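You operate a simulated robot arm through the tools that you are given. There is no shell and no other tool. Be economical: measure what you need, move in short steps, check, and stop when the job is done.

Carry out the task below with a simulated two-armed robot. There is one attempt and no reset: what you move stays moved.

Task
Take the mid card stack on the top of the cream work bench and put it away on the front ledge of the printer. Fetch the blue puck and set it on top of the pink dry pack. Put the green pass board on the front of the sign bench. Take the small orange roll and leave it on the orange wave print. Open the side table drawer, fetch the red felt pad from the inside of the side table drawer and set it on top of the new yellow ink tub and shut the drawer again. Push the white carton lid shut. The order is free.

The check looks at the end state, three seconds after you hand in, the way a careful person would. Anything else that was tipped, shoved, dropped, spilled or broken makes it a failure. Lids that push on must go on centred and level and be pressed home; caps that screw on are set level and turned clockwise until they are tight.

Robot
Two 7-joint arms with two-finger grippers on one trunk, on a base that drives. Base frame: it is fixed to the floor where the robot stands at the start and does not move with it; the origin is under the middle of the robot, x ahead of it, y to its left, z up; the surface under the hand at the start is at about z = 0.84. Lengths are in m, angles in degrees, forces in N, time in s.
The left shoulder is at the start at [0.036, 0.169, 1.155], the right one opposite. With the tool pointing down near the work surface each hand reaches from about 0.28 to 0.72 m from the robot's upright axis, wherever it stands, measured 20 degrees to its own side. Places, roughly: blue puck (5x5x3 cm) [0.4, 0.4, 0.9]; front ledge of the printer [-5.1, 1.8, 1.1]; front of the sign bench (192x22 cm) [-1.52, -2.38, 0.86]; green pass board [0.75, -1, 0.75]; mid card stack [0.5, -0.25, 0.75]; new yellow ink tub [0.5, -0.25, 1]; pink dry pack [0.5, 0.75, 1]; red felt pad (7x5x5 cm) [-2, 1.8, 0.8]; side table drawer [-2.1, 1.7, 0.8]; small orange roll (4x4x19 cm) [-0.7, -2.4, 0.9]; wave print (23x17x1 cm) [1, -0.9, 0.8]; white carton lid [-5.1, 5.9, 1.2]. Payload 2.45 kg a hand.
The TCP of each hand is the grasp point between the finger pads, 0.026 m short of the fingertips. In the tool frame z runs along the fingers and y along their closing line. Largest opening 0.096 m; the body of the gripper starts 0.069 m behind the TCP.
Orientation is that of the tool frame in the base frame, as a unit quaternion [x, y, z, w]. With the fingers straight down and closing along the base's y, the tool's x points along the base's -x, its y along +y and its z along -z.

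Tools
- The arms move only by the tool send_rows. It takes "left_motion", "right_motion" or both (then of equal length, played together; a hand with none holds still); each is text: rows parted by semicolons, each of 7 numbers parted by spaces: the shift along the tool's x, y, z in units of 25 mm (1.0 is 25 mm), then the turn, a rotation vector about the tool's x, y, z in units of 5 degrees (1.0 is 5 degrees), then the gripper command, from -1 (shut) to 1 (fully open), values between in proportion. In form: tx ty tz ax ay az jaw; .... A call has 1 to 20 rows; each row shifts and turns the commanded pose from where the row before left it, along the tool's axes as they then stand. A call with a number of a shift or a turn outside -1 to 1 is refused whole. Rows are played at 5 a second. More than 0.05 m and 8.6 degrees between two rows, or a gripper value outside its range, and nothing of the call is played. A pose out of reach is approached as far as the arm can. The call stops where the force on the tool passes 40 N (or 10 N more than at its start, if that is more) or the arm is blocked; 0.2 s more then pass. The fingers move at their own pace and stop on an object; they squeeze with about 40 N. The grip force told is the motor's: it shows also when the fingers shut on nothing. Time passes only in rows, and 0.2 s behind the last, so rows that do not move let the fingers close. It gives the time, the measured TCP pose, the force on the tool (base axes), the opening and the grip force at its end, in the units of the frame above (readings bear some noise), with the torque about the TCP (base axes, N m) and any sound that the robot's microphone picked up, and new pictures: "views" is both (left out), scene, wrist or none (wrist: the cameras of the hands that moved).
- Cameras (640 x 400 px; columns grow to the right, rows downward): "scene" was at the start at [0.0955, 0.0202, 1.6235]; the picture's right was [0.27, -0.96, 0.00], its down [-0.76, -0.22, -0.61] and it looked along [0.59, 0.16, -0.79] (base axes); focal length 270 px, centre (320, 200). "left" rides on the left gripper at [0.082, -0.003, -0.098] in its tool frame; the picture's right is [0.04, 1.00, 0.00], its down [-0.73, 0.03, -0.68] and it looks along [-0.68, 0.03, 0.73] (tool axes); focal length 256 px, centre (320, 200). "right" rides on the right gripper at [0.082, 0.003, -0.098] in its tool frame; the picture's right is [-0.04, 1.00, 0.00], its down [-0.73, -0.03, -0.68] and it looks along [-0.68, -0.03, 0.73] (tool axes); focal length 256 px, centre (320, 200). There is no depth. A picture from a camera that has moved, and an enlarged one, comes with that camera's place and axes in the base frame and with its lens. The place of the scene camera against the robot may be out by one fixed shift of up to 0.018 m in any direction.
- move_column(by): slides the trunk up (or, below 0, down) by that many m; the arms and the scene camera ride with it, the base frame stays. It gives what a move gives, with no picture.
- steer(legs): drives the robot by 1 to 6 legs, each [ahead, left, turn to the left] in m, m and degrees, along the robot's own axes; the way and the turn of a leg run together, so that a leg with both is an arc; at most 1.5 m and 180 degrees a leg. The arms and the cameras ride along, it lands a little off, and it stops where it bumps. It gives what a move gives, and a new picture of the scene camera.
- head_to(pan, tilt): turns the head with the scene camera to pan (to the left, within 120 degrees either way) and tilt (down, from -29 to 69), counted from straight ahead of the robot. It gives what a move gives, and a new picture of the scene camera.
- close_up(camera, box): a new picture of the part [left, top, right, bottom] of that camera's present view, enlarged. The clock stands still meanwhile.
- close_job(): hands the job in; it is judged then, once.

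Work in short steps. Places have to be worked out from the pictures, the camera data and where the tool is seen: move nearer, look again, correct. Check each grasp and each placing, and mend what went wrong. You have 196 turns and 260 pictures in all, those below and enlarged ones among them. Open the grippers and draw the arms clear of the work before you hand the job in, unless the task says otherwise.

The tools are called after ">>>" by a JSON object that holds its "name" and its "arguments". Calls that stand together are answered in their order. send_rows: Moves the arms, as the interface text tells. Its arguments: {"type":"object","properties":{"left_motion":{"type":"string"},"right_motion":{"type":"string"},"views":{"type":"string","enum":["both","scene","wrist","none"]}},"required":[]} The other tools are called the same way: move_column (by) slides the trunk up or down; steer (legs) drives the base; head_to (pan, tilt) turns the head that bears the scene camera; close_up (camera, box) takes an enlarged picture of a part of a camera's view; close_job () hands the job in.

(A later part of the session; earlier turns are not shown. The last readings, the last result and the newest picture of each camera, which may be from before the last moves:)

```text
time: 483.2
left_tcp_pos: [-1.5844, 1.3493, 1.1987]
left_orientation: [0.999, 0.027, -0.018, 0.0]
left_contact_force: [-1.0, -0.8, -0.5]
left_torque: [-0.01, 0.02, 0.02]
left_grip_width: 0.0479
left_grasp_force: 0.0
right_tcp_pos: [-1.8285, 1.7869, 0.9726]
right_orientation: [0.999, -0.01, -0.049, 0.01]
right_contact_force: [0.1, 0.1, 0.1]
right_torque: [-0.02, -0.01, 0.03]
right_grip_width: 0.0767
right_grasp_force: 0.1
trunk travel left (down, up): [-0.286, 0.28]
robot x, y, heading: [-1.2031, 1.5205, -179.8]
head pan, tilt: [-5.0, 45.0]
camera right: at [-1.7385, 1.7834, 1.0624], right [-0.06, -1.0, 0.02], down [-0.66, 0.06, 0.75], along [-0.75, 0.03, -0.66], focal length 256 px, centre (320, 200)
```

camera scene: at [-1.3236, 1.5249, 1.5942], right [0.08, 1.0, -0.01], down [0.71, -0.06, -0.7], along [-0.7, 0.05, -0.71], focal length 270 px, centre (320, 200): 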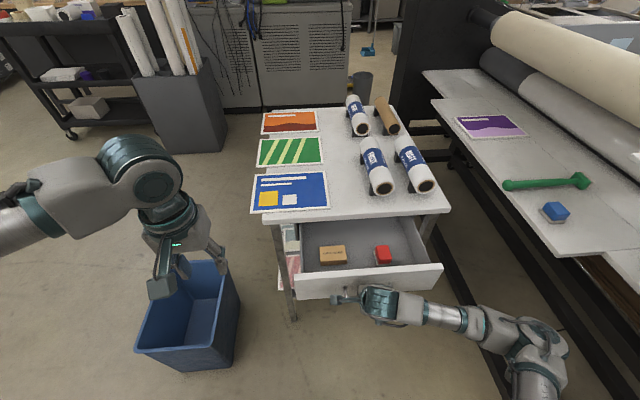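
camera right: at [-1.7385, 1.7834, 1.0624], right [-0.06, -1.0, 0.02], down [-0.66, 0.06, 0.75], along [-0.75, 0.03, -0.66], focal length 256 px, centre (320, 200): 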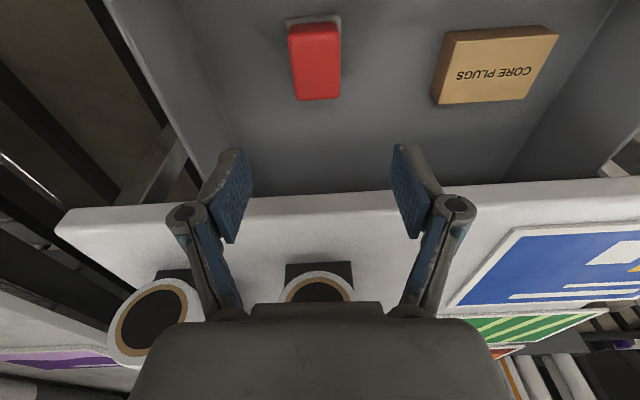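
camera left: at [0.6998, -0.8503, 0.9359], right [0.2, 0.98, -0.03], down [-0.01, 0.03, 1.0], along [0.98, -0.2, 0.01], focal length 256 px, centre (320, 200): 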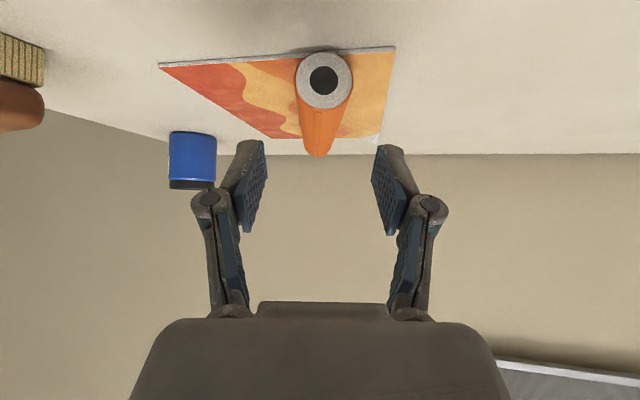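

Pad top ≈0.81 and well under the jaw. I straighten the small pitch, descend and grip.

>>> {"name": "send_rows", "arguments": {"right_motion": "0 0 0.5 0 1 0 0.6;-0.1 0 1 0 0.1 0 0.6;0 0 1 0 0 0 0.6;0 0 1 0 0 0 0.6;0 0 1 0 0 0 0.6;0 0 1 0 0 0 0.6;0 0 0.9 0 0 0 0.6;0 0 0.5 0 0 0 0.6;0 0 0 0 0 0 0.6;0 0 0 0 0 0 0;0 0 0 0 0 0 -1;0 0 0 0 0 0 -1", "views": "both"}}

```text
time: 485.7
left_tcp_pos: [-1.5824, 1.3494, 1.199]
left_orientation: [0.999, 0.026, -0.019, -0.001]
left_contact_force: [0.5, 0.3, 0.2]
left_torque: [-0.02, -0.05, -0.02]
left_grip_width: 0.0482
left_grasp_force: 0.0
right_tcp_pos: [-1.8368, 1.7874, 0.8059]
right_orientation: [1.0, -0.014, -0.006, 0.009]
right_contact_force: [0.3, 7.0, 16.5]
right_torque: [0.19, -0.29, 0.14]
right_grip_width: 0.0491
right_grasp_force: 40.3
trunk travel left (down, up): [-0.286, 0.28]
robot x, y, heading: [-1.1967, 1.5173, -179.6]
head pan, tilt: [-5.0, 45.0]
stopped in row 12 (right hand): the force on the tool passed its limit at 42 N (the readings are from after the stop); the commanded pose is now the measured one
camera scene: at [-1.3233, 1.514, 1.5942], right [0.08, 1.0, 0.0], down [0.71, -0.06, -0.7], along [-0.7, 0.06, -0.71], focal length 270 px, centre (320, 200)
camera right: at [-1.7544, 1.7832, 0.9045], right [-0.07, -1.0, 0.02], down [-0.72, 0.06, 0.69], along [-0.69, 0.03, -0.73], focal length 256 px, centre (320, 200)
```

scene: 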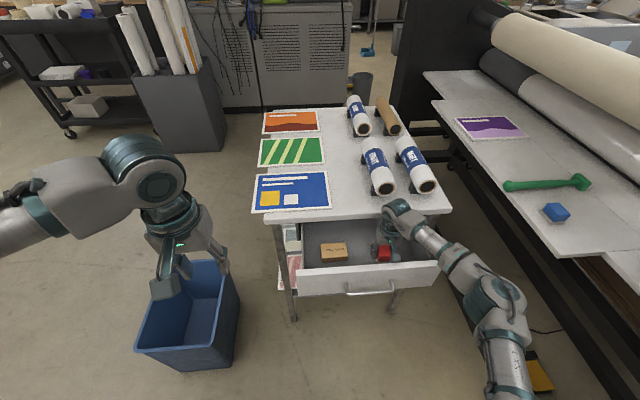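
right: 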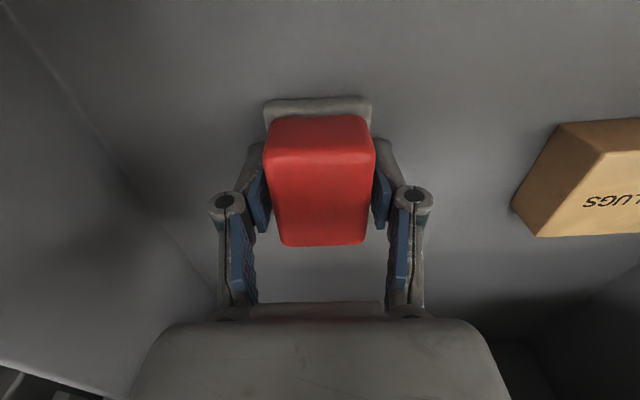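

Pad gripped (49 mm). Lift it out.

>>> {"name": "send_rows", "arguments": {"right_motion": "0 0 -0.3 0 0 0 -1;0 0 -0.8 0 0 0 -1;0 0 -1 0 0 0 -1;0 0 -1 0 0 0 -1;0 0 -1 0 0 0 -1;0 0 -1 0 0 0 -1;0 0 -1 0 0 0 -1;0 0 -1 0 0 0 -1;0 0 -1 0 0 0 -1;0.6 0 -1 0 0 0 -1;0.6 0 -1 0 0 0 -1;0.6 0 0 0 0 0 -1;0.6 0 0 0 0 0 -1;0.6 0 0 0 0 0 -1;0.6 0 0 0 0 0 -1;0 0 0 0 0 0 -1", "views": "both"}}

```text
time: 489.1
left_tcp_pos: [-1.5817, 1.3499, 1.1995]
left_orientation: [0.999, 0.026, -0.019, -0.001]
left_contact_force: [-0.6, 0.3, -0.4]
left_torque: [0.02, 0.0, 0.0]
left_grip_width: 0.0481
left_grasp_force: 0.0
right_tcp_pos: [-1.7441, 1.7898, 1.0577]
right_orientation: [1.0, -0.012, -0.004, 0.01]
right_contact_force: [0.2, -0.3, -0.9]
right_torque: [0.03, 0.0, 0.0]
right_grip_width: 0.0491
right_grasp_force: 39.6
trunk travel left (down, up): [-0.286, 0.28]
robot x, y, heading: [-1.2042, 1.5175, -179.9]
head pan, tilt: [-5.0, 45.0]
camera scene: at [-1.3242, 1.5143, 1.5942], right [0.08, 1.0, 0.0], down [0.71, -0.06, -0.7], along [-0.7, 0.06, -0.71], focal length 270 px, centre (320, 200)
camera right: at [-1.6607, 1.7862, 1.1551], right [-0.06, -1.0, 0.02], down [-0.73, 0.06, 0.68], along [-0.68, 0.03, -0.73], focal length 256 px, centre (320, 200)
```

scene: 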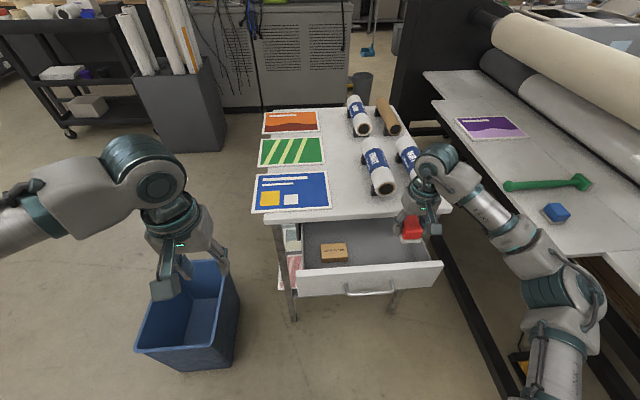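
right: 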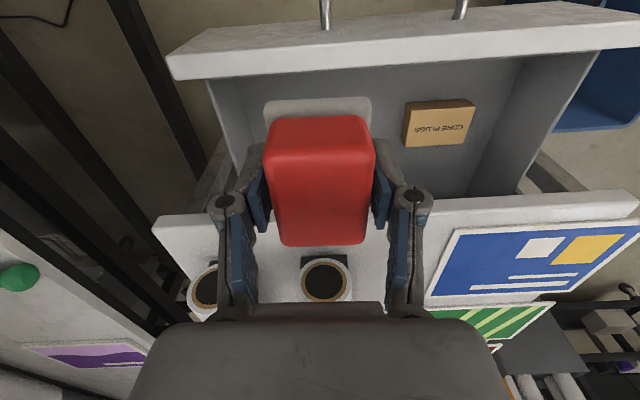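

Now to shut the drawer with the left hand: I bring it, closed, in front of the drawer face left of the handle, and raise the right hand with the pad a little.

>>> {"name": "send_rows", "arguments": {"left_motion": "-0.05 -0.57 1 0 0 0 -1;-0.05 -0.57 1 0 0 0 -1;-0.05 -0.57 1 0 0 0 -1;-0.05 -0.57 1 0 0 0 -1;-0.05 -0.57 1 0 0 0 -1;-0.05 -0.57 1 0 0 0 -1;-0.05 -0.57 1 0 0 0 -1;-0.05 -0.57 1 0 0 0 -1;-0.05 -0.57 1 0 0 0 -1;-0.05 -0.57 1 0 0 0 -1;-0.05 -0.57 1 0 0 0 -1;-0.05 -0.57 1 0 0 0 -1;-0.05 -0.57 1 0 0 0 -1;-0.05 -0.57 1 0 0 0 -1;0 0 0 0 0 0 -1;0 0 0 0 0 0 -1", "right_motion": "0 0 -1 0 0 0 -1;0 0 -1 0 0 0 -1;0 0 -1 0 0 0 -1;0 0 0 0 0 0 -1;0 0 0 0 0 0 -1;0 0 0 0 0 0 -1;0 0 0 0 0 0 -1;0 0 0 0 0 0 -1;0 0 0 0 0 0 -1;0 0 0 0 0 0 -1;0 0 0 0 0 0 -1;0 0 0 0 0 0 -1;0 0 0 0 0 0 -1;0 0 0 0 0 0 -1;0 0 0 0 0 0 -1;0 0 0 0 0 0 -1", "views": "scene"}}

>>> {"name": "close_up", "arguments": {"camera": "left", "box": [0, 0, 640, 400]}}

```text
time: 492.5
left_tcp_pos: [-1.5803, 1.4321, 0.9491]
left_orientation: [0.999, 0.025, -0.019, -0.002]
left_contact_force: [-1.3, 1.1, -0.3]
left_torque: [-0.01, -0.01, -0.04]
left_grip_width: 0.0
left_grasp_force: 28.8
left hand out of reach, approached as far as the arm can: row 6, 7, 8, 9, 10, 11, 12, 13, 14
right_tcp_pos: [-1.7426, 1.7909, 1.1326]
right_orientation: [1.0, -0.012, -0.004, 0.009]
right_contact_force: [0.3, 0.3, -0.3]
right_torque: [0.0, 0.01, 0.01]
right_grip_width: 0.0489
right_grasp_force: 39.8
trunk travel left (down, up): [-0.286, 0.28]
robot x, y, heading: [-1.1997, 1.5183, -179.9]
head pan, tilt: [-5.0, 45.0]
camera scene: at [-1.3245, 1.5147, 1.5943], right [0.08, 1.0, 0.0], down [0.71, -0.06, -0.7], along [-0.7, 0.06, -0.71], focal length 270 px, centre (320, 200)
```

scene: 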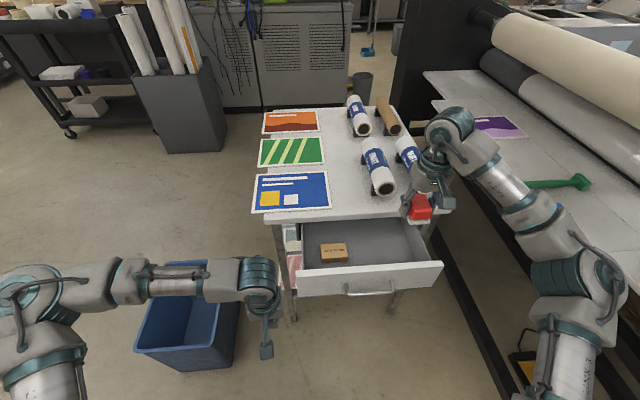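

```text
1.00 times, centred on (320, 200) of left (not enlarged: the box is as wide or as high as the picture)
camera zoom: at [-1.4945, 1.4403, 1.0444], right [0.09, -1.0, -0.01], down [-0.7, -0.07, 0.71], along [-0.7, -0.06, -0.71], focal length 256 px, centre (320, 200)
```

zoom: 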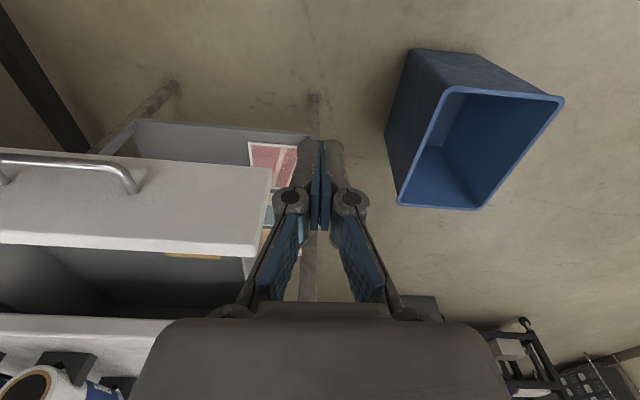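

The left arm is too cramped here. I back the base 0.13 m so it can stretch, then try again.

>>> {"name": "steer", "arguments": {"legs": [[-0.13, 0, 0]]}}

>>> {"name": "send_rows", "arguments": {"left_motion": "-0.6 -0.6 0 0 0 0 -1;-0.6 -0.6 0.3 0 0 0 -1;-0.6 -0.6 0.6 0 0 0 -1;-0.6 -0.6 0.6 0 0 0 -1;-0.6 -0.6 0.6 0 0 0 -1;-0.3 -0.6 0.6 0 0 0 -1;0 -0.6 0.6 0 0 0 -1;0 -0.3 0.6 0 0 0 -1;0 0 0.3 0 0 0 -1;0 0 0 0 0 0 -1", "views": "wrist"}}

```text
time: 493.8
left_tcp_pos: [-1.4516, 1.434, 0.9482]
left_orientation: [0.999, 0.027, -0.019, -0.002]
left_contact_force: [0.4, 0.7, 0.1]
left_torque: [0.0, 0.02, 0.01]
left_grip_width: 0.0001
left_grasp_force: 28.2
right_tcp_pos: [-1.6147, 1.7923, 1.132]
right_orientation: [1.0, -0.012, -0.005, 0.009]
right_contact_force: [-0.2, 0.1, -0.9]
right_torque: [-0.02, 0.03, -0.01]
right_grip_width: 0.049
right_grasp_force: 40.7
trunk travel left (down, up): [-0.286, 0.28]
robot x, y, heading: [-1.0707, 1.5187, -179.9]
head pan, tilt: [-5.0, 45.0]
camera scene: at [-1.1965, 1.516, 1.594], right [0.08, 1.0, 0.0], down [0.71, -0.06, -0.7], along [-0.7, 0.06, -0.71], focal length 270 px, centre (320, 200)
```

scene: 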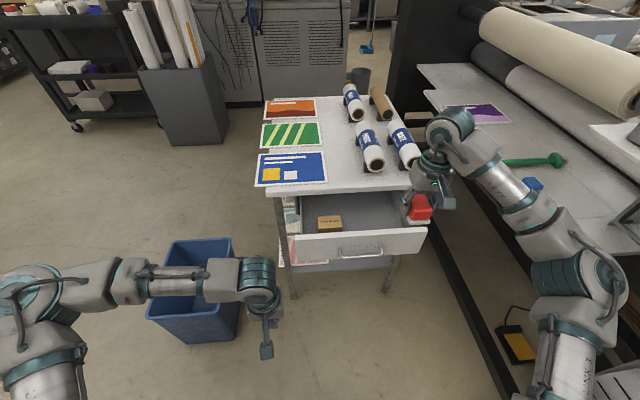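

```text
time: 496.0
left_tcp_pos: [-1.5012, 1.4039, 0.883]
left_orientation: [0.999, 0.026, -0.021, -0.003]
left_contact_force: [0.1, 0.5, -0.2]
left_torque: [0.02, -0.02, 0.0]
left_grip_width: 0.0002
left_grasp_force: 28.5
left hand out of reach, approached as far as the arm can: row 1, 2, 3, 4, 5, 6, 7, 8
right_tcp_pos: [-1.6086, 1.7912, 1.1353]
right_orientation: [1.0, -0.011, -0.006, 0.01]
right_contact_force: [-0.1, 0.3, 0.2]
right_torque: [0.0, -0.04, 0.0]
right_grip_width: 0.049
right_grasp_force: 40.0
trunk travel left (down, up): [-0.286, 0.28]
robot x, y, heading: [-1.0725, 1.5209, -179.7]
head pan, tilt: [-5.0, 45.0]
camera left: at [-1.4154, 1.4121, 0.9792], right [0.09, -1.0, -0.01], down [-0.7, -0.07, 0.71], along [-0.71, -0.06, -0.71], focal length 256 px, centre (320, 200)
```

left: 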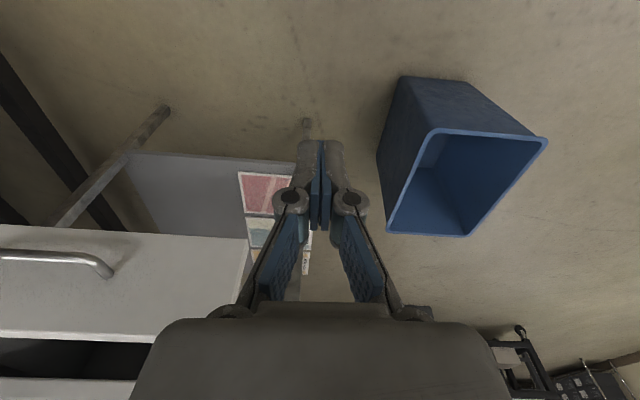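

I shift the base right by 0.13 m instead (right elbow still clear of the laminator box).

>>> {"name": "steer", "arguments": {"legs": [[0, -0.14, 0]]}}

>>> {"name": "close_up", "arguments": {"camera": "left", "box": [0, 0, 640, 400]}}

```text
time: 497.4
left_tcp_pos: [-1.5044, 1.509, 0.8797]
left_orientation: [0.999, 0.029, -0.021, -0.018]
left_contact_force: [-0.4, -2.3, -0.2]
left_torque: [0.14, -0.02, 0.02]
left_grip_width: 0.0002
left_grasp_force: 28.2
right_tcp_pos: [-1.6118, 1.8872, 1.1413]
right_orientation: [1.0, -0.009, -0.007, -0.007]
right_contact_force: [-1.1, -2.3, -0.4]
right_torque: [0.19, -0.02, 0.01]
right_grip_width: 0.0491
right_grasp_force: 40.0
trunk travel left (down, up): [-0.286, 0.28]
robot x, y, heading: [-1.0757, 1.6529, -179.7]
head pan, tilt: [-5.0, 45.0]
camera scene: at [-1.1975, 1.593, 1.5933], right [0.08, 1.0, 0.03], down [0.71, -0.03, -0.7], along [-0.7, 0.08, -0.71], focal length 270 px, centre (320, 200)
```

scene: 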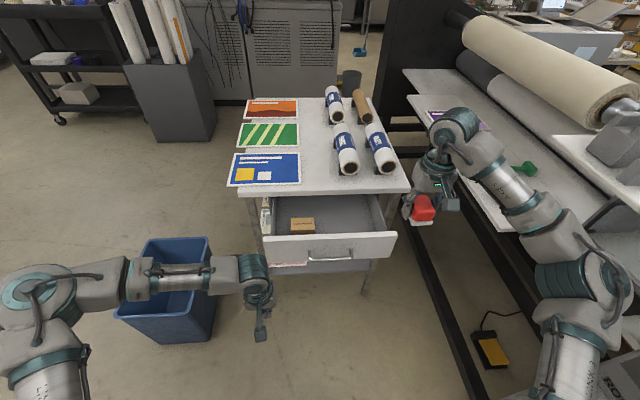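

```text
1.00 times, centred on (320, 200) of left (not enlarged: the box is as wide or as high as the picture)
camera zoom: at [-1.4176, 1.5144, 0.975], right [0.1, -0.99, -0.04], down [-0.7, -0.1, 0.7], along [-0.7, -0.04, -0.71], focal length 256 px, centre (320, 200)
```

zoom: 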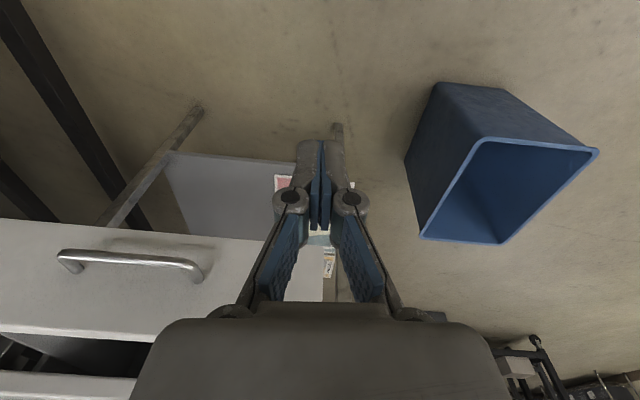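

I lower the left hand a bit more and extend it to the drawer front.

>>> {"name": "send_rows", "arguments": {"left_motion": "-0.5 0 0.3 0 0 0 -1;-0.8 0 0.4 0 0 0 -1;-0.8 0 0.4 0 0 0 -1;-0.8 0 0.3 0 0 0 -1;-0.8 0 0 0 0 0 -1;-0.8 0 0 0 0 0 -1;-0.8 0 0 0 0 0 -1;-0.8 0 0 0 0 0 -1;-0.6 0 0 0 0 0 -1;0 0 0 0 0 0 -1", "views": "wrist"}}

```text
time: 499.6
left_tcp_pos: [-1.6226, 1.486, 0.8932]
left_orientation: [0.999, 0.027, -0.023, 0.008]
left_contact_force: [1.0, 0.6, -0.7]
left_torque: [-0.12, 0.0, 0.02]
left_grip_width: 0.0001
left_grasp_force: 28.6
left hand out of reach, approached as far as the arm can: row 1, 2, 3, 4, 5, 6, 7, 8, 9
right_tcp_pos: [-1.6059, 1.9527, 1.1314]
right_orientation: [1.0, -0.011, -0.008, 0.02]
right_contact_force: [0.3, 1.3, -0.9]
right_torque: [-0.13, -0.01, -0.01]
right_grip_width: 0.0489
right_grasp_force: 40.1
trunk travel left (down, up): [-0.286, 0.28]
robot x, y, heading: [-1.0728, 1.6572, -179.7]
head pan, tilt: [-5.0, 45.0]
camera left: at [-1.5378, 1.4957, 0.9877], right [0.09, -1.0, 0.01], down [-0.7, -0.06, 0.71], along [-0.71, -0.08, -0.7], focal length 256 px, centre (320, 200)
```

left: 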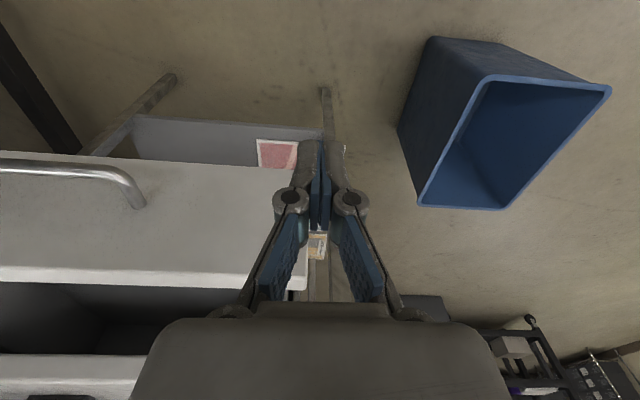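

Straight-down is at its limit there; pitched forward the left arm reaches further. I pitch it 45°, then move over to y≈1.53.

>>> {"name": "send_rows", "arguments": {"left_motion": "0 0 0 0 -1 0 -1;0 0 0 0 -1 0 -1;0 0 0 0 -1 0 -1;0 0 0 0 -1 0 -1;0 0 0 0 -1 0 -1;0 0 0 0 -1 0 -1;0 0 0 0 -1 0 -1;0 0 0 0 -1 0 -1;0 0 0 0 -1 0 -1;0.3 -0.6 0.3 0 0 0 -1;0.3 -0.6 0.3 0 0 0 -1;0.3 -0.6 0.3 0 0 0 -1;0 0 0 0 0 0 -1;0 0 0 0 0 0 -1", "views": "wrist"}}

```text
time: 502.6
left_tcp_pos: [-1.6227, 1.4655, 0.8656]
left_orientation: [0.915, 0.031, -0.402, 0.001]
left_contact_force: [-0.4, -1.5, -0.1]
left_torque: [0.09, 0.0, -0.12]
left_grip_width: 0.0001
left_grasp_force: 28.6
left hand out of reach, approached as far as the arm can: row 11, 12
right_tcp_pos: [-1.6071, 1.8978, 1.1418]
right_orientation: [1.0, -0.007, -0.01, 0.001]
right_contact_force: [0.0, -1.1, -0.3]
right_torque: [0.12, -0.02, -0.01]
right_grip_width: 0.0488
right_grasp_force: 40.2
trunk travel left (down, up): [-0.286, 0.28]
robot x, y, heading: [-1.0727, 1.6478, -179.5]
head pan, tilt: [-5.0, 45.0]
camera left: at [-1.4958, 1.4775, 0.8725], right [0.09, -0.99, -0.05], down [0.01, -0.05, 1.0], along [-1.0, -0.09, 0.0], focal length 256 px, centre (320, 200)
```

left: 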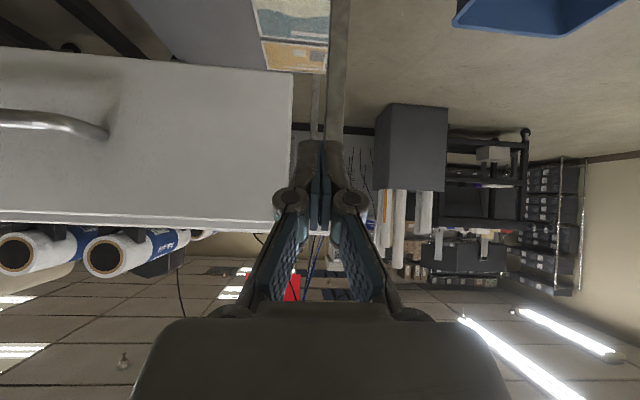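

I turn the base 7° to the right, which swings the left hand in front of the drawer's left part.

>>> {"name": "steer", "arguments": {"legs": [[0, 0, -7]]}}

>>> {"name": "close_up", "arguments": {"camera": "left", "box": [0, 0, 640, 400]}}

```text
time: 503.5
left_tcp_pos: [-1.6301, 1.5359, 0.8732]
left_orientation: [0.914, -0.012, -0.406, -0.008]
left_contact_force: [-0.1, -1.1, -0.2]
left_torque: [-0.01, 0.0, -0.01]
left_grip_width: 0.0
left_grasp_force: 28.6
right_tcp_pos: [-1.5787, 1.9622, 1.1394]
right_orientation: [0.999, -0.04, -0.008, 0.007]
right_contact_force: [0.1, 0.4, -1.1]
right_torque: [0.05, 0.0, -0.01]
right_grip_width: 0.049
right_grasp_force: 40.0
trunk travel left (down, up): [-0.286, 0.28]
robot x, y, heading: [-1.0725, 1.6514, 175.7]
head pan, tilt: [-5.0, 45.0]
stopped in leg 1: the robot was blocked; the commanded pose is now the measured one
camera scene: at [-1.2058, 1.6386, 1.5938], right [0.16, 0.99, 0.01], down [0.71, -0.11, -0.7], along [-0.69, 0.12, -0.71], focal length 270 px, centre (320, 200)
```

scene: 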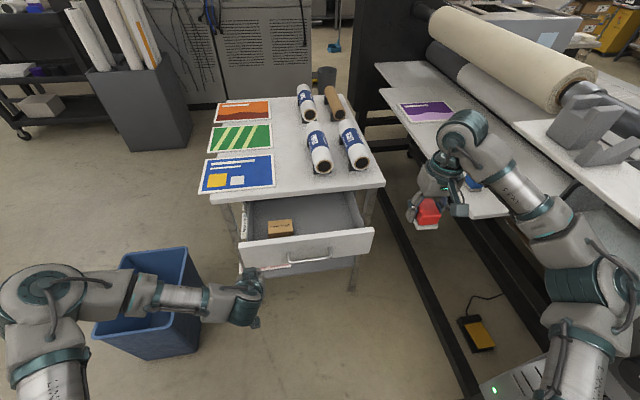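

```text
1.00 times, centred on (320, 200) of left (not enlarged: the box is as wide or as high as the picture)
camera zoom: at [-1.502, 1.5374, 0.879], right [0.0, -1.0, -0.03], down [0.01, -0.03, 1.0], along [-1.0, 0.0, 0.01], focal length 256 px, centre (320, 200)
```

zoom: 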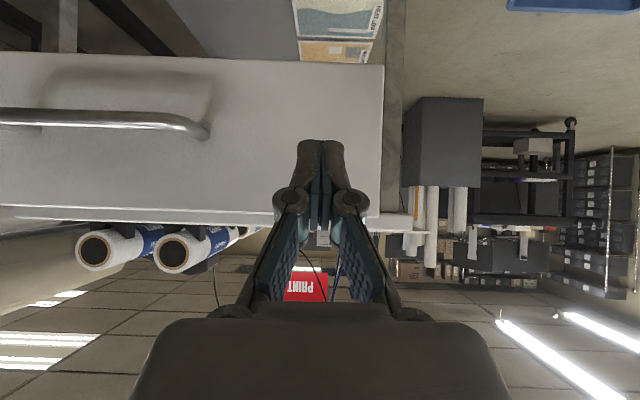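

The tips face the drawer front at y≈1.54. I push forward with the arm.

>>> {"name": "send_rows", "arguments": {"left_motion": "-0.55 0 0.6 0 0 0 -1;-0.55 0 0.6 0 0 0 -1;-0.55 0 0.6 0 0 0 -1;-0.55 0 0.6 0 0 0 -1;-0.55 0 0.6 0 0 0 -1;-0.55 0 0.6 0 0 0 -1;-0.55 0 0.6 0 0 0 -1;-0.55 0 0.6 0 0 0 -1;-0.55 0 0.6 0 0 0 -1;-0.55 0 0.6 0 0 0 -1;0 0 0 0 0 0 -1", "views": "both"}}

```text
time: 505.9
left_tcp_pos: [-1.7947, 1.4827, 0.9144]
left_orientation: [0.914, -0.013, -0.405, -0.009]
left_contact_force: [-0.9, -0.9, -0.6]
left_torque: [0.02, -0.03, 0.0]
left_grip_width: 0.0
left_grasp_force: 28.5
left hand out of reach, approached as far as the arm can: row 1, 2, 3, 4, 5, 6, 7, 8, 9, 10
right_tcp_pos: [-1.5789, 1.9641, 1.1378]
right_orientation: [0.999, -0.042, -0.008, 0.007]
right_contact_force: [-0.1, -0.8, -0.9]
right_torque: [0.0, 0.01, 0.0]
right_grip_width: 0.049
right_grasp_force: 39.7
trunk travel left (down, up): [-0.286, 0.28]
robot x, y, heading: [-1.0741, 1.6546, 175.9]
head pan, tilt: [-5.0, 45.0]
camera scene: at [-1.2128, 1.6321, 1.5929], right [0.16, 0.99, 0.02], down [0.71, -0.1, -0.7], along [-0.69, 0.13, -0.72], focal length 270 px, centre (320, 200)
camera left: at [-1.6656, 1.4833, 0.9209], right [0.0, -1.0, -0.04], down [0.01, -0.04, 1.0], along [-1.0, 0.0, 0.01], focal length 256 px, centre (320, 200)
```

scene: 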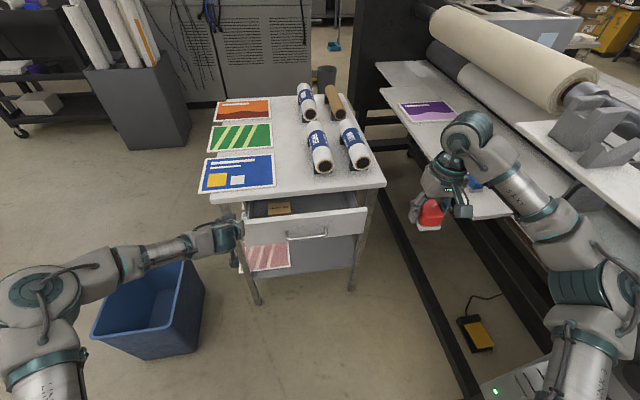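
left: 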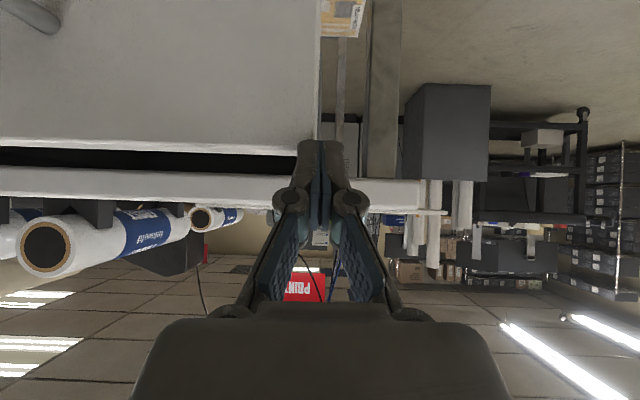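

The drawer is half shut, but the hand slid to its corner. I pull the left hand back, bring the right arm inward (elbow off the laminator), then drive nearer and push again.

>>> {"name": "send_rows", "arguments": {"left_motion": "0.5 0 -0.55 0 0 0 -1;0.68 0 -0.73 0 0 0 -1;0.68 0 -0.73 0 0 0 -1;0.68 0 -0.73 0 0 0 -1;0.68 0 -0.73 0 0 0 -1;0.68 -0.3 -0.2 0 0 0 -1;0.68 -0.5 0 0 0 0 -1;0.4 -0.5 0.4 0 0 0 -1;0.4 -0.5 0.4 0 0 0 -1;0 0 0 0 0 0 -1", "right_motion": "-0.6 0.75 0 0 0 0 -1;-0.6 0.75 0 0 0 0 -1;-0.6 0.75 0 0 0 0 -1;-0.6 0.75 0 0 0 0 -1;-0.6 0.75 0 0 0 0 -1;-0.6 0.75 0 0 0 0 -1;-0.6 0.75 0 0 0 0 -1;-0.6 0.75 0 0 0 0 -1;0 0 0 0 0 0 -1;0 0 0 0 0 0 -1", "views": "none"}}

>>> {"name": "steer", "arguments": {"legs": [[0.08, 0, 0]]}}

>>> {"name": "close_up", "arguments": {"camera": "left", "box": [0, 0, 640, 400]}}

```text
time: 508.1
left_tcp_pos: [-1.6416, 1.5404, 0.8697]
left_orientation: [0.912, -0.017, -0.409, -0.002]
left_contact_force: [-0.4, 1.6, 0.2]
left_torque: [-0.06, 0.03, 0.05]
left_grip_width: 0.0
left_grasp_force: 28.4
right_tcp_pos: [-1.7053, 1.8485, 1.1422]
right_orientation: [0.999, -0.045, -0.012, 0.016]
right_contact_force: [-0.6, -0.3, -0.3]
right_torque: [-0.11, -0.02, 0.0]
right_grip_width: 0.0491
right_grasp_force: 40.0
trunk travel left (down, up): [-0.286, 0.28]
robot x, y, heading: [-1.0736, 1.6587, 175.6]
head pan, tilt: [-5.0, 45.0]
```

```text
time: 509.2
left_tcp_pos: [-1.724, 1.5403, 0.8701]
left_orientation: [0.913, -0.015, -0.408, -0.003]
left_contact_force: [-0.2, -0.1, -0.6]
left_torque: [0.0, 0.04, 0.01]
left_grip_width: 0.0
left_grasp_force: 28.9
right_tcp_pos: [-1.7869, 1.8477, 1.1436]
right_orientation: [0.999, -0.044, -0.011, 0.013]
right_contact_force: [0.3, 0.7, -0.1]
right_torque: [-0.03, -0.01, -0.02]
right_grip_width: 0.049
right_grasp_force: 39.3
trunk travel left (down, up): [-0.286, 0.28]
robot x, y, heading: [-1.157, 1.667, 175.5]
head pan, tilt: [-5.0, 45.0]
camera scene: at [-1.2743, 1.678, 1.5943], right [0.16, 0.99, -0.01], down [0.7, -0.12, -0.7], along [-0.7, 0.11, -0.71], focal length 270 px, centre (320, 200)
```

scene: 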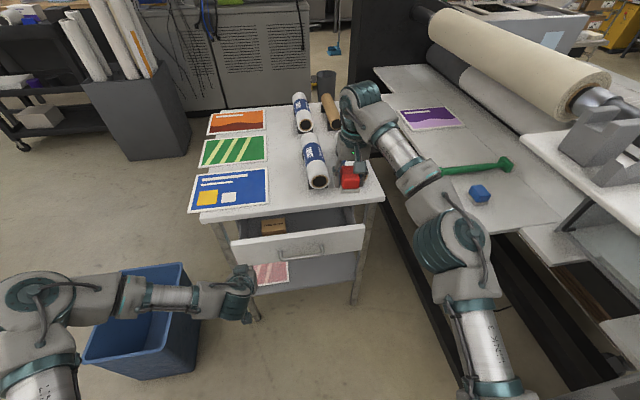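

```text
1.00 times, centred on (320, 200) of left (not enlarged: the box is as wide or as high as the picture)
camera zoom: at [-1.5957, 1.5397, 0.8751], right [0.0, -1.0, -0.02], down [0.02, -0.02, 1.0], along [-1.0, 0.0, 0.02], focal length 256 px, centre (320, 200)
```

zoom: 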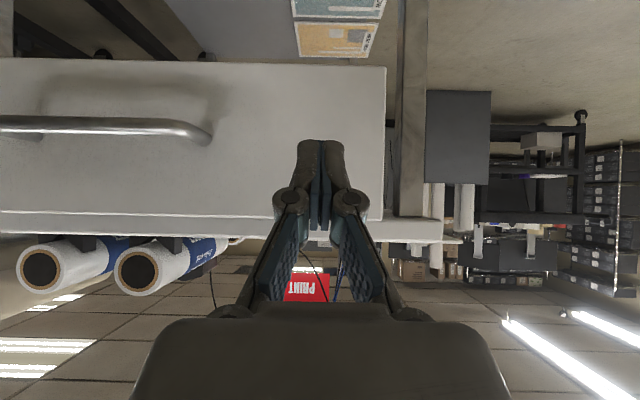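

The left hand is at the drawer's left face and the right arm is clear. I push it shut by driving ahead.

>>> {"name": "steer", "arguments": {"legs": [[0.1, 0, 0], [0.08, 0, 0]]}}

>>> {"name": "close_up", "arguments": {"camera": "scene", "box": [180, 100, 420, 300]}}

```text
time: 511.1
left_tcp_pos: [-1.8817, 1.5437, 0.8681]
left_orientation: [0.916, -0.013, -0.401, -0.005]
left_contact_force: [-0.1, -1.5, 0.0]
left_torque: [0.07, 0.0, -0.03]
left_grip_width: 0.0
left_grasp_force: 28.1
right_tcp_pos: [-1.9542, 1.8485, 1.1503]
right_orientation: [0.999, -0.044, -0.015, 0.009]
right_contact_force: [0.1, -0.8, -0.5]
right_torque: [0.09, 0.03, 0.0]
right_grip_width: 0.0491
right_grasp_force: 39.9
trunk travel left (down, up): [-0.286, 0.28]
robot x, y, heading: [-1.3274, 1.6724, 175.6]
head pan, tilt: [-5.0, 45.0]
stopped in leg 2: the force on the tool passed its limit at 116 N (the readings are from after the stop); the commanded pose is now the measured one
camera scene: at [-1.4527, 1.6756, 1.5939], right [0.16, 0.99, 0.0], down [0.7, -0.11, -0.7], along [-0.69, 0.12, -0.71], focal length 270 px, centre (320, 200)
```

scene: 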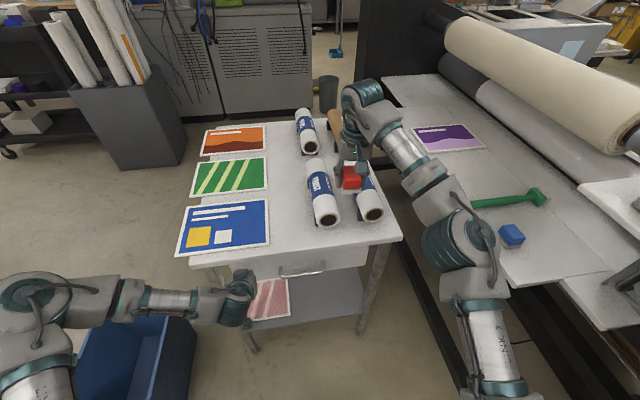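

```text
2.00 times, centred on (300, 200) of scene
camera zoom: at [-1.4527, 1.6756, 1.5939], right [0.16, 0.99, 0.0], down [0.7, -0.11, -0.7], along [-0.69, 0.12, -0.71], focal length 539 px, centre (360, 200)
```

zoom: 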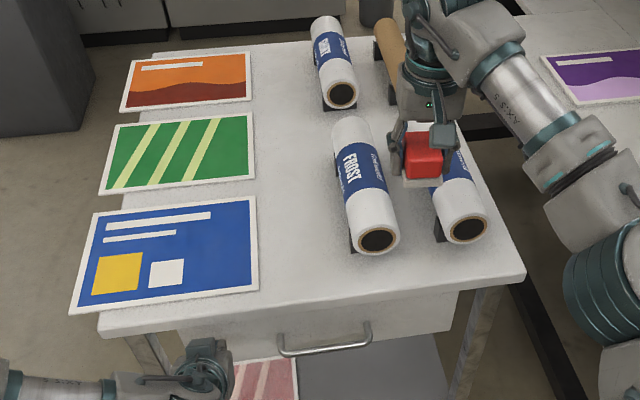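

The drawer hit its stop. I check through the left wrist camera that it is fully shut.

>>> {"name": "close_up", "arguments": {"camera": "left", "box": [0, 0, 640, 400]}}

>>> {"name": "steer", "arguments": {"legs": [[-0.25, 0, 0], [0, 0, 4]]}}

>>> {"name": "close_up", "arguments": {"camera": "scene", "box": [170, 60, 430, 290]}}

```text
1.00 times, centred on (320, 200) of left (not enlarged: the box is as wide or as high as the picture)
camera zoom: at [-1.755, 1.5436, 0.8752], right [0.0, -1.0, -0.03], down [0.0, -0.03, 1.0], along [-1.0, 0.0, 0.0], focal length 256 px, centre (320, 200)
```

zoom: 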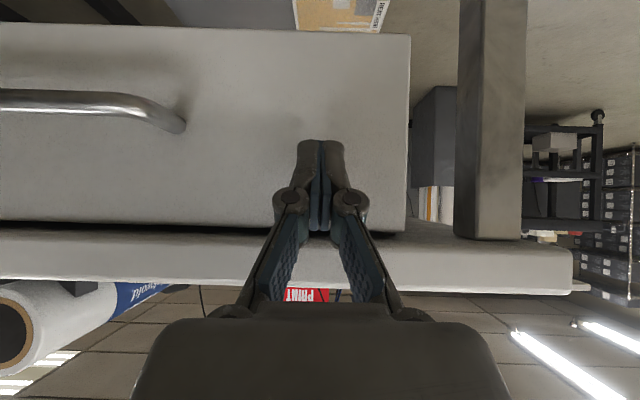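

```text
time: 513.4
left_tcp_pos: [-1.6194, 1.4979, 0.8716]
left_orientation: [0.915, 0.015, -0.402, 0.011]
left_contact_force: [-0.7, -0.1, -0.6]
left_torque: [-0.03, 0.01, 0.04]
left_grip_width: 0.0001
left_grasp_force: 29.3
right_tcp_pos: [-1.7123, 1.8005, 1.15]
right_orientation: [1.0, -0.012, -0.014, 0.014]
right_contact_force: [0.7, -0.4, -0.1]
right_torque: [-0.05, -0.03, 0.02]
right_grip_width: 0.0491
right_grasp_force: 40.2
trunk travel left (down, up): [-0.286, 0.28]
robot x, y, heading: [-1.0741, 1.6577, 179.2]
head pan, tilt: [-5.0, 45.0]
camera scene: at [-1.2, 1.6595, 1.594], right [0.1, 1.0, 0.0], down [0.71, -0.07, -0.7], along [-0.7, 0.07, -0.71], focal length 270 px, centre (320, 200)
```

scene: 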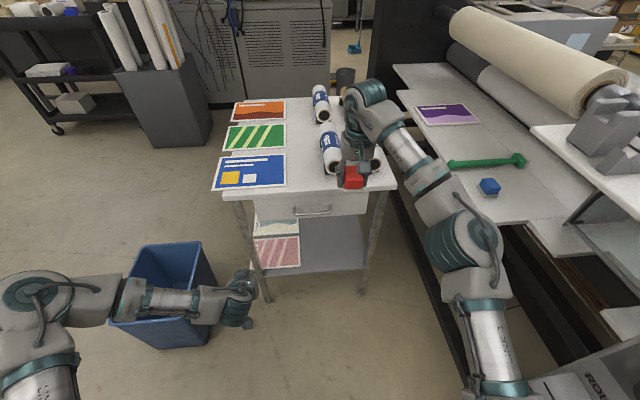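

```text
1.74 times, centred on (300, 175) of scene
camera zoom: at [-1.2, 1.6595, 1.594], right [0.1, 1.0, 0.0], down [0.71, -0.07, -0.7], along [-0.7, 0.07, -0.71], focal length 469 px, centre (355, 244)
```

zoom: 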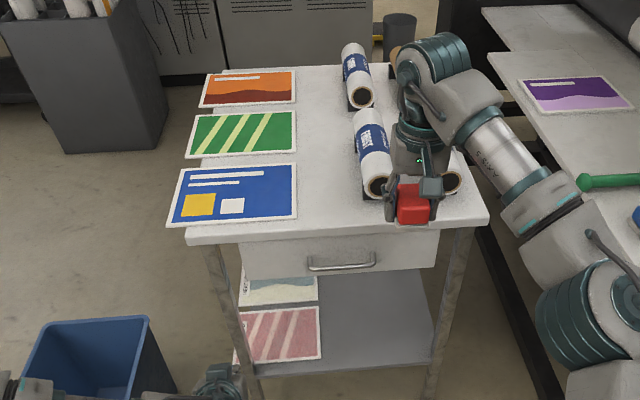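

The handle is back at its original position — drawer shut. I restore the left hand and drive back to the cream bench with the pad.

>>> {"name": "send_rows", "arguments": {"left_motion": "0.5 0.4 -0.9 0 0 0 0;-0.4 0.4 -0.9 0 0 0 0;-0.6 0.4 -0.8 0 0 0 0;-0.7 0.4 -0.7 0 0 0 0;-0.7 0 -0.7 0 0 0 0;-0.7 0 -0.7 0 1 0 0;-0.7 0 -0.7 0 1 0 0;-0.7 0 -0.7 0 1 0 0;0 0 0 0 1 0 0;0 0 0 0 1 0 0;0 0 0 0 1 0 0;0 0 0 0 1 0 0;0 0 0 0 1 0 0;0 0 0 0 1 0 0;0 0 0 0 0 0 0", "right_motion": "0.8 0 0 0 0 0 -1;0.8 0 0 0 0 0 -1;0.8 0 0 0 0 0 -1;0.8 0 0 0 0 0 -1;0.8 0 0 0 0 0 -1;0 0 0 0 0 0 -1;0 0 0 0 0 0 -1;0 0 0 0 0 0 -1;0 0 0 0 0 0 -1;0 0 0 0 0 0 -1;0 0 0 0 0 0 -1;0 0 0 0 0 0 -1;0 0 0 0 0 0 -1;0 0 0 0 0 0 -1;0 0 0 0 0 0 -1", "views": "none"}}

>>> {"name": "steer", "arguments": {"legs": [[-0.55, 0.1, 0], [0, 0, 45], [0, 0, 45], [0.9, 0, 0], [0.9, 0, 0]]}}

```text
time: 516.5
left_tcp_pos: [-1.5744, 1.457, 1.0496]
left_orientation: [1.0, 0.018, -0.025, 0.002]
left_contact_force: [0.2, -0.9, 0.2]
left_torque: [-0.01, 0.0, -0.03]
left_grip_width: 0.0479
left_grasp_force: 0.0
right_tcp_pos: [-1.6066, 1.7947, 1.1503]
right_orientation: [1.0, -0.012, -0.017, 0.012]
right_contact_force: [0.5, 0.2, -0.5]
right_torque: [-0.01, 0.0, -0.02]
right_grip_width: 0.049
right_grasp_force: 40.1
trunk travel left (down, up): [-0.286, 0.28]
robot x, y, heading: [-1.0758, 1.6548, 179.6]
head pan, tilt: [-5.0, 45.0]
```

```text
time: 532.6
left_tcp_pos: [-0.2895, -0.7306, 1.0492]
left_orientation: [0.685, 0.728, -0.015, 0.019]
left_contact_force: [0.1, 0.1, -0.3]
left_torque: [-0.04, 0.03, 0.01]
left_grip_width: 0.048
left_grasp_force: 0.0
right_tcp_pos: [-0.6248, -0.7719, 1.1505]
right_orientation: [0.706, 0.708, -0.003, 0.021]
right_contact_force: [0.0, 0.2, -1.5]
right_torque: [0.01, -0.01, -0.01]
right_grip_width: 0.0491
right_grasp_force: 39.4
trunk travel left (down, up): [-0.286, 0.28]
robot x, y, heading: [-0.5003, -0.2335, -89.4]
head pan, tilt: [-5.0, 45.0]
camera scene: at [-0.5033, -0.3711, 1.5943], right [-1.0, 0.07, 0.0], down [0.05, 0.71, -0.7], along [-0.05, -0.7, -0.71], focal length 270 px, centre (320, 200)
```

scene: 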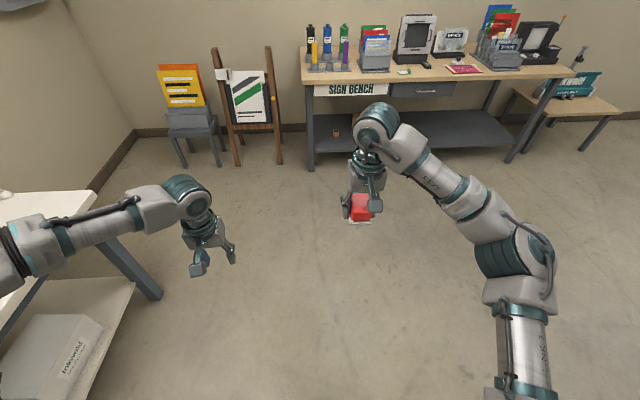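

Turn to the bench and approach the yellow tub.

>>> {"name": "steer", "arguments": {"legs": [[0, 0, 45], [0, 0, 44.5], [0.4, 0, 0]]}}

>>> {"name": "close_up", "arguments": {"camera": "right", "box": [0, 0, 640, 400]}}

```text
time: 539.2
left_tcp_pos: [0.3848, -0.0069, 1.0515]
left_orientation: [-0.036, 0.999, 0.003, 0.027]
left_contact_force: [-0.2, 0.3, -0.5]
left_torque: [-0.01, 0.01, -0.01]
left_grip_width: 0.0481
left_grasp_force: 0.0
right_tcp_pos: [0.4281, -0.342, 1.1535]
right_orientation: [-0.006, 1.0, 0.012, 0.018]
right_contact_force: [-0.1, 0.0, -1.0]
right_torque: [-0.04, 0.0, 0.0]
right_grip_width: 0.049
right_grasp_force: 39.7
trunk travel left (down, up): [-0.286, 0.28]
robot x, y, heading: [-0.1032, -0.2273, 1.4]
head pan, tilt: [-5.0, 45.0]
camera scene: at [0.021, -0.2382, 1.5944], right [-0.06, -1.0, 0.0], down [-0.71, 0.04, -0.7], along [0.7, -0.04, -0.71], focal length 270 px, centre (320, 200)
```

scene: 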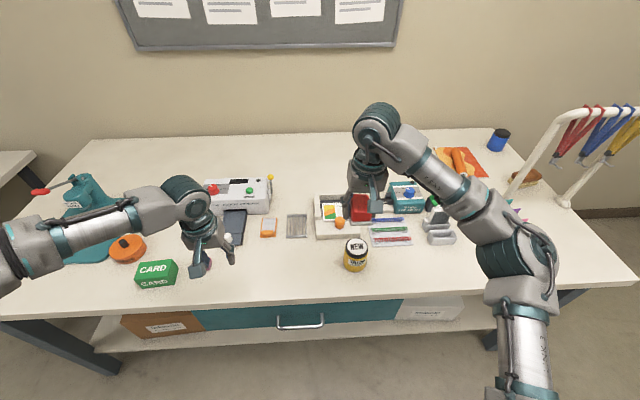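

```text
1.00 times, centred on (320, 200) of right (not enlarged: the box is as wide or as high as the picture)
camera zoom: at [0.3431, -0.3423, 1.2483], right [0.03, 1.0, 0.03], down [0.71, -0.04, 0.7], along [0.71, 0.0, -0.71], focal length 256 px, centre (320, 200)
```

zoom: 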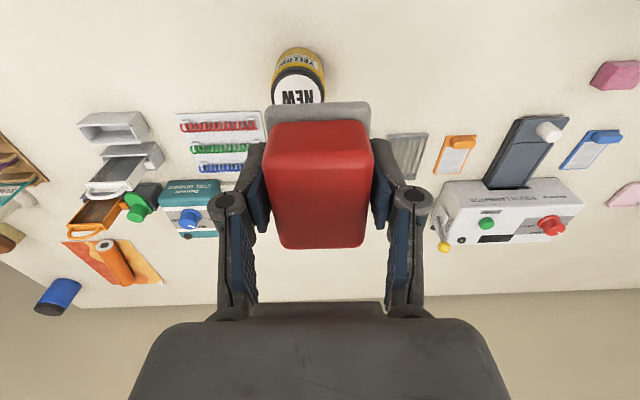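

The tub's lid centre is about (0.472, −0.365), top z≈0.92. I move over it and partway down, then check from the scene camera.

>>> {"name": "send_rows", "arguments": {"right_motion": "-0.3 -0.16 0.5 0 0.25 0 -1;-0.3 -0.16 0.9 0 0 0 -1;-0.3 -0.16 0.9 0 0 0 -1;-0.3 -0.16 0.9 0 0 0 -1;-0.3 -0.16 0.9 0 0 0 -1;-0.26 -0.12 0.9 0 0 0 -1;0 0 0 0 0 0 -1;0 0 0 0 0 0 -1", "views": "wrist"}}

>>> {"name": "close_up", "arguments": {"camera": "scene", "box": [300, 140, 440, 290]}}

```text
time: 541.0
left_tcp_pos: [0.3809, -0.0081, 1.0551]
left_orientation: [-0.036, 0.999, 0.003, 0.027]
left_contact_force: [-0.3, 0.8, -0.4]
left_torque: [0.0, 0.0, -0.03]
left_grip_width: 0.0482
left_grasp_force: 0.0
right_tcp_pos: [0.47, -0.3625, 1.029]
right_orientation: [-0.007, 1.0, 0.012, 0.01]
right_contact_force: [0.2, 0.1, -1.2]
right_torque: [0.03, 0.0, -0.02]
right_grip_width: 0.0489
right_grasp_force: 39.7
trunk travel left (down, up): [-0.286, 0.28]
robot x, y, heading: [-0.1045, -0.2265, 1.5]
head pan, tilt: [-5.0, 45.0]
camera right: at [0.388, -0.3626, 1.1265], right [0.03, 1.0, 0.03], down [0.72, -0.04, 0.69], along [0.69, 0.0, -0.72], focal length 256 px, centre (320, 200)
```

right: 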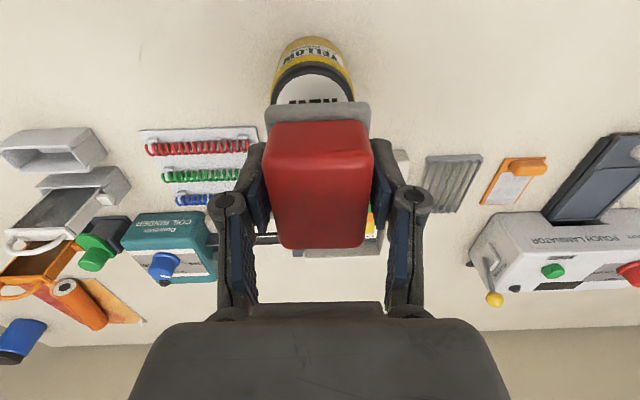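

```text
2.67 times, centred on (370, 215) of scene
camera zoom: at [0.0222, -0.2395, 1.5942], right [-0.06, -1.0, 0.0], down [-0.71, 0.04, -0.7], along [0.7, -0.04, -0.71], focal length 719 px, centre (187, 160)
```

zoom: 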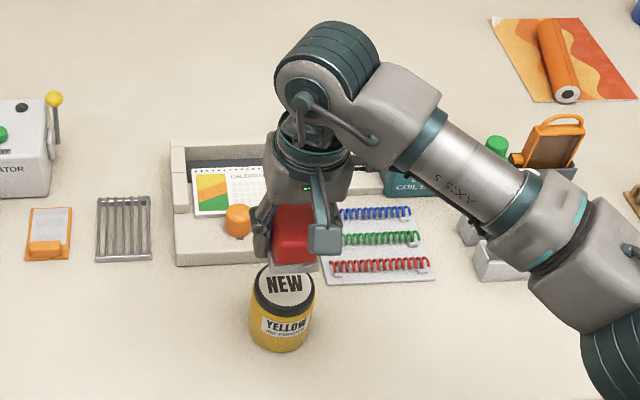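

Lid top ≈0.94, centre ≈(0.474, −0.367): nearly below the hand. I shift 4 mm and lower carefully.

>>> {"name": "send_rows", "arguments": {"right_motion": "-0.16 -0.16 0.6 0 0 0 -1;0 0 0.8 0 0 0 -1;0 0 0.4 0 0 0 -1;0 0 0.1 0 0 0 -1;0 0 0.1 0 0 0 -1;0 0 0 0 0 0 -1", "views": "none"}}

>>> {"name": "close_up", "arguments": {"camera": "scene", "box": [310, 170, 430, 280]}}

```text
time: 542.4
left_tcp_pos: [0.3813, -0.0085, 1.0543]
left_orientation: [-0.036, 0.999, 0.002, 0.028]
left_contact_force: [0.2, -0.7, -0.5]
left_torque: [-0.04, 0.02, 0.04]
left_grip_width: 0.0481
left_grasp_force: 0.0
right_tcp_pos: [0.477, -0.3653, 0.9801]
right_orientation: [-0.007, 1.0, 0.013, 0.009]
right_contact_force: [-0.5, 0.1, -1.8]
right_torque: [-0.04, -0.02, 0.01]
right_grip_width: 0.049
right_grasp_force: 40.1
trunk travel left (down, up): [-0.286, 0.28]
robot x, y, heading: [-0.1024, -0.2268, 1.5]
head pan, tilt: [-5.0, 45.0]
```

```text
3.64 times, centred on (370, 225) of scene
camera zoom: at [0.0221, -0.2395, 1.5942], right [-0.06, -1.0, 0.0], down [-0.71, 0.04, -0.7], along [0.7, -0.04, -0.71], focal length 980 px, centre (138, 109)
```

zoom: 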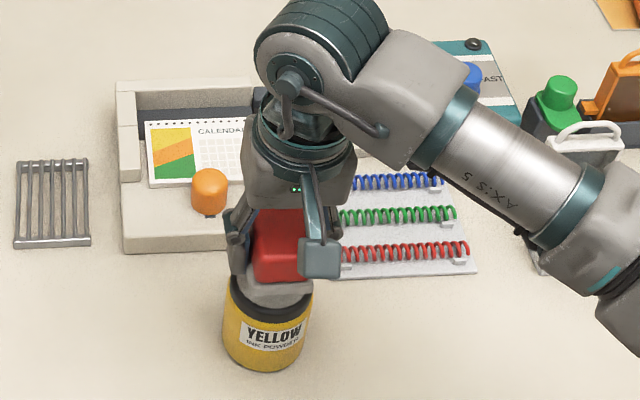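

Almost touching; pad is ~6 mm too far right. I correct and lower to contact.

>>> {"name": "send_rows", "arguments": {"right_motion": "0 0.22 0.05 0 0 0 -1;0 0 0.08 0 0 0 -1;0 0 0.08 0 0 0 -1;0 0 0.08 0 0 0 -1;0 0 0.08 0 0 0 -1;0 0 0 0 0 0 -1", "views": "none"}}

```text
time: 543.8
left_tcp_pos: [0.3805, -0.0063, 1.0543]
left_orientation: [-0.037, 0.999, 0.002, 0.028]
left_contact_force: [-0.5, 0.0, 1.4]
left_torque: [0.03, 0.01, -0.01]
left_grip_width: 0.0478
left_grasp_force: 0.1
right_tcp_pos: [0.4768, -0.3594, 0.9701]
right_orientation: [-0.006, 1.0, 0.012, 0.008]
right_contact_force: [0.2, -0.1, -0.8]
right_torque: [-0.01, 0.04, 0.01]
right_grip_width: 0.0492
right_grasp_force: 39.9
trunk travel left (down, up): [-0.286, 0.28]
robot x, y, heading: [-0.1062, -0.2239, 1.7]
head pan, tilt: [-5.0, 45.0]
```

No contact yet at 0.970; continue in 2 mm steps.

>>> {"name": "send_rows", "arguments": {"right_motion": "0 0 0.08 0 0 0 -1;0 0 0.08 0 0 0 -1;0 0 0.08 0 0 0 -1;0 0 0.08 0 0 0 -1;0 0 0 0 0 0 -1", "views": "none"}}

>>> {"name": "close_up", "arguments": {"camera": "scene", "box": [310, 170, 430, 280]}}

```text
time: 545.0
left_tcp_pos: [0.3808, -0.0077, 1.0538]
left_orientation: [-0.037, 0.999, 0.003, 0.027]
left_contact_force: [-0.7, -0.1, 0.5]
left_torque: [-0.03, 0.01, 0.01]
left_grip_width: 0.048
left_grasp_force: 0.0
right_tcp_pos: [0.4768, -0.3599, 0.9625]
right_orientation: [-0.006, 1.0, 0.012, 0.008]
right_contact_force: [-0.2, -0.2, -0.7]
right_torque: [-0.01, 0.0, -0.01]
right_grip_width: 0.049
right_grasp_force: 40.0
trunk travel left (down, up): [-0.286, 0.28]
robot x, y, heading: [-0.1051, -0.2258, 1.5]
head pan, tilt: [-5.0, 45.0]
```

```text
3.64 times, centred on (370, 225) of scene
camera zoom: at [0.0221, -0.2394, 1.5942], right [-0.06, -1.0, 0.0], down [-0.71, 0.04, -0.7], along [0.7, -0.04, -0.71], focal length 980 px, centre (138, 109)
```

zoom: 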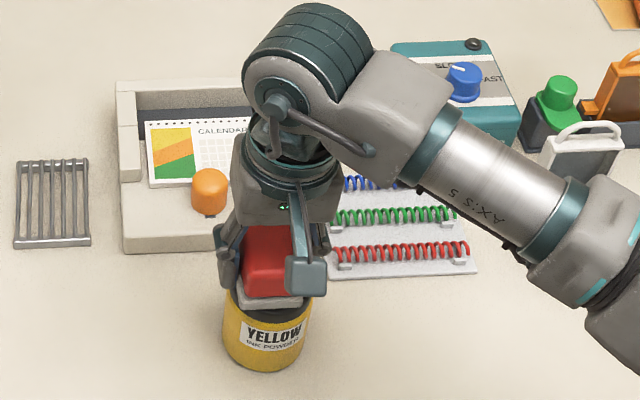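

Well centred now. Keep lowering.

>>> {"name": "send_rows", "arguments": {"right_motion": "0 0 0.08 0 0 0 -1;0 0 0.08 0 0 0 -1;0 0 0.08 0 0 0 -1;0 0 0.08 0 0 0 -1;0 0 0.08 0 0 0 -1;0 0 0 0 0 0 -1", "views": "none"}}

```text
time: 546.4
left_tcp_pos: [0.3804, -0.0083, 1.0535]
left_orientation: [-0.037, 0.999, 0.003, 0.028]
left_contact_force: [0.2, -0.6, -0.2]
left_torque: [0.01, -0.02, -0.02]
left_grip_width: 0.0477
left_grasp_force: 0.1
right_tcp_pos: [0.4759, -0.3592, 0.9548]
right_orientation: [-0.006, 1.0, 0.013, 0.01]
right_contact_force: [2.1, -1.6, 16.7]
right_torque: [-0.48, 0.32, 0.12]
right_grip_width: 0.0491
right_grasp_force: 40.0
trunk travel left (down, up): [-0.286, 0.28]
robot x, y, heading: [-0.1008, -0.2279, 1.9]
head pan, tilt: [-5.0, 45.0]
```

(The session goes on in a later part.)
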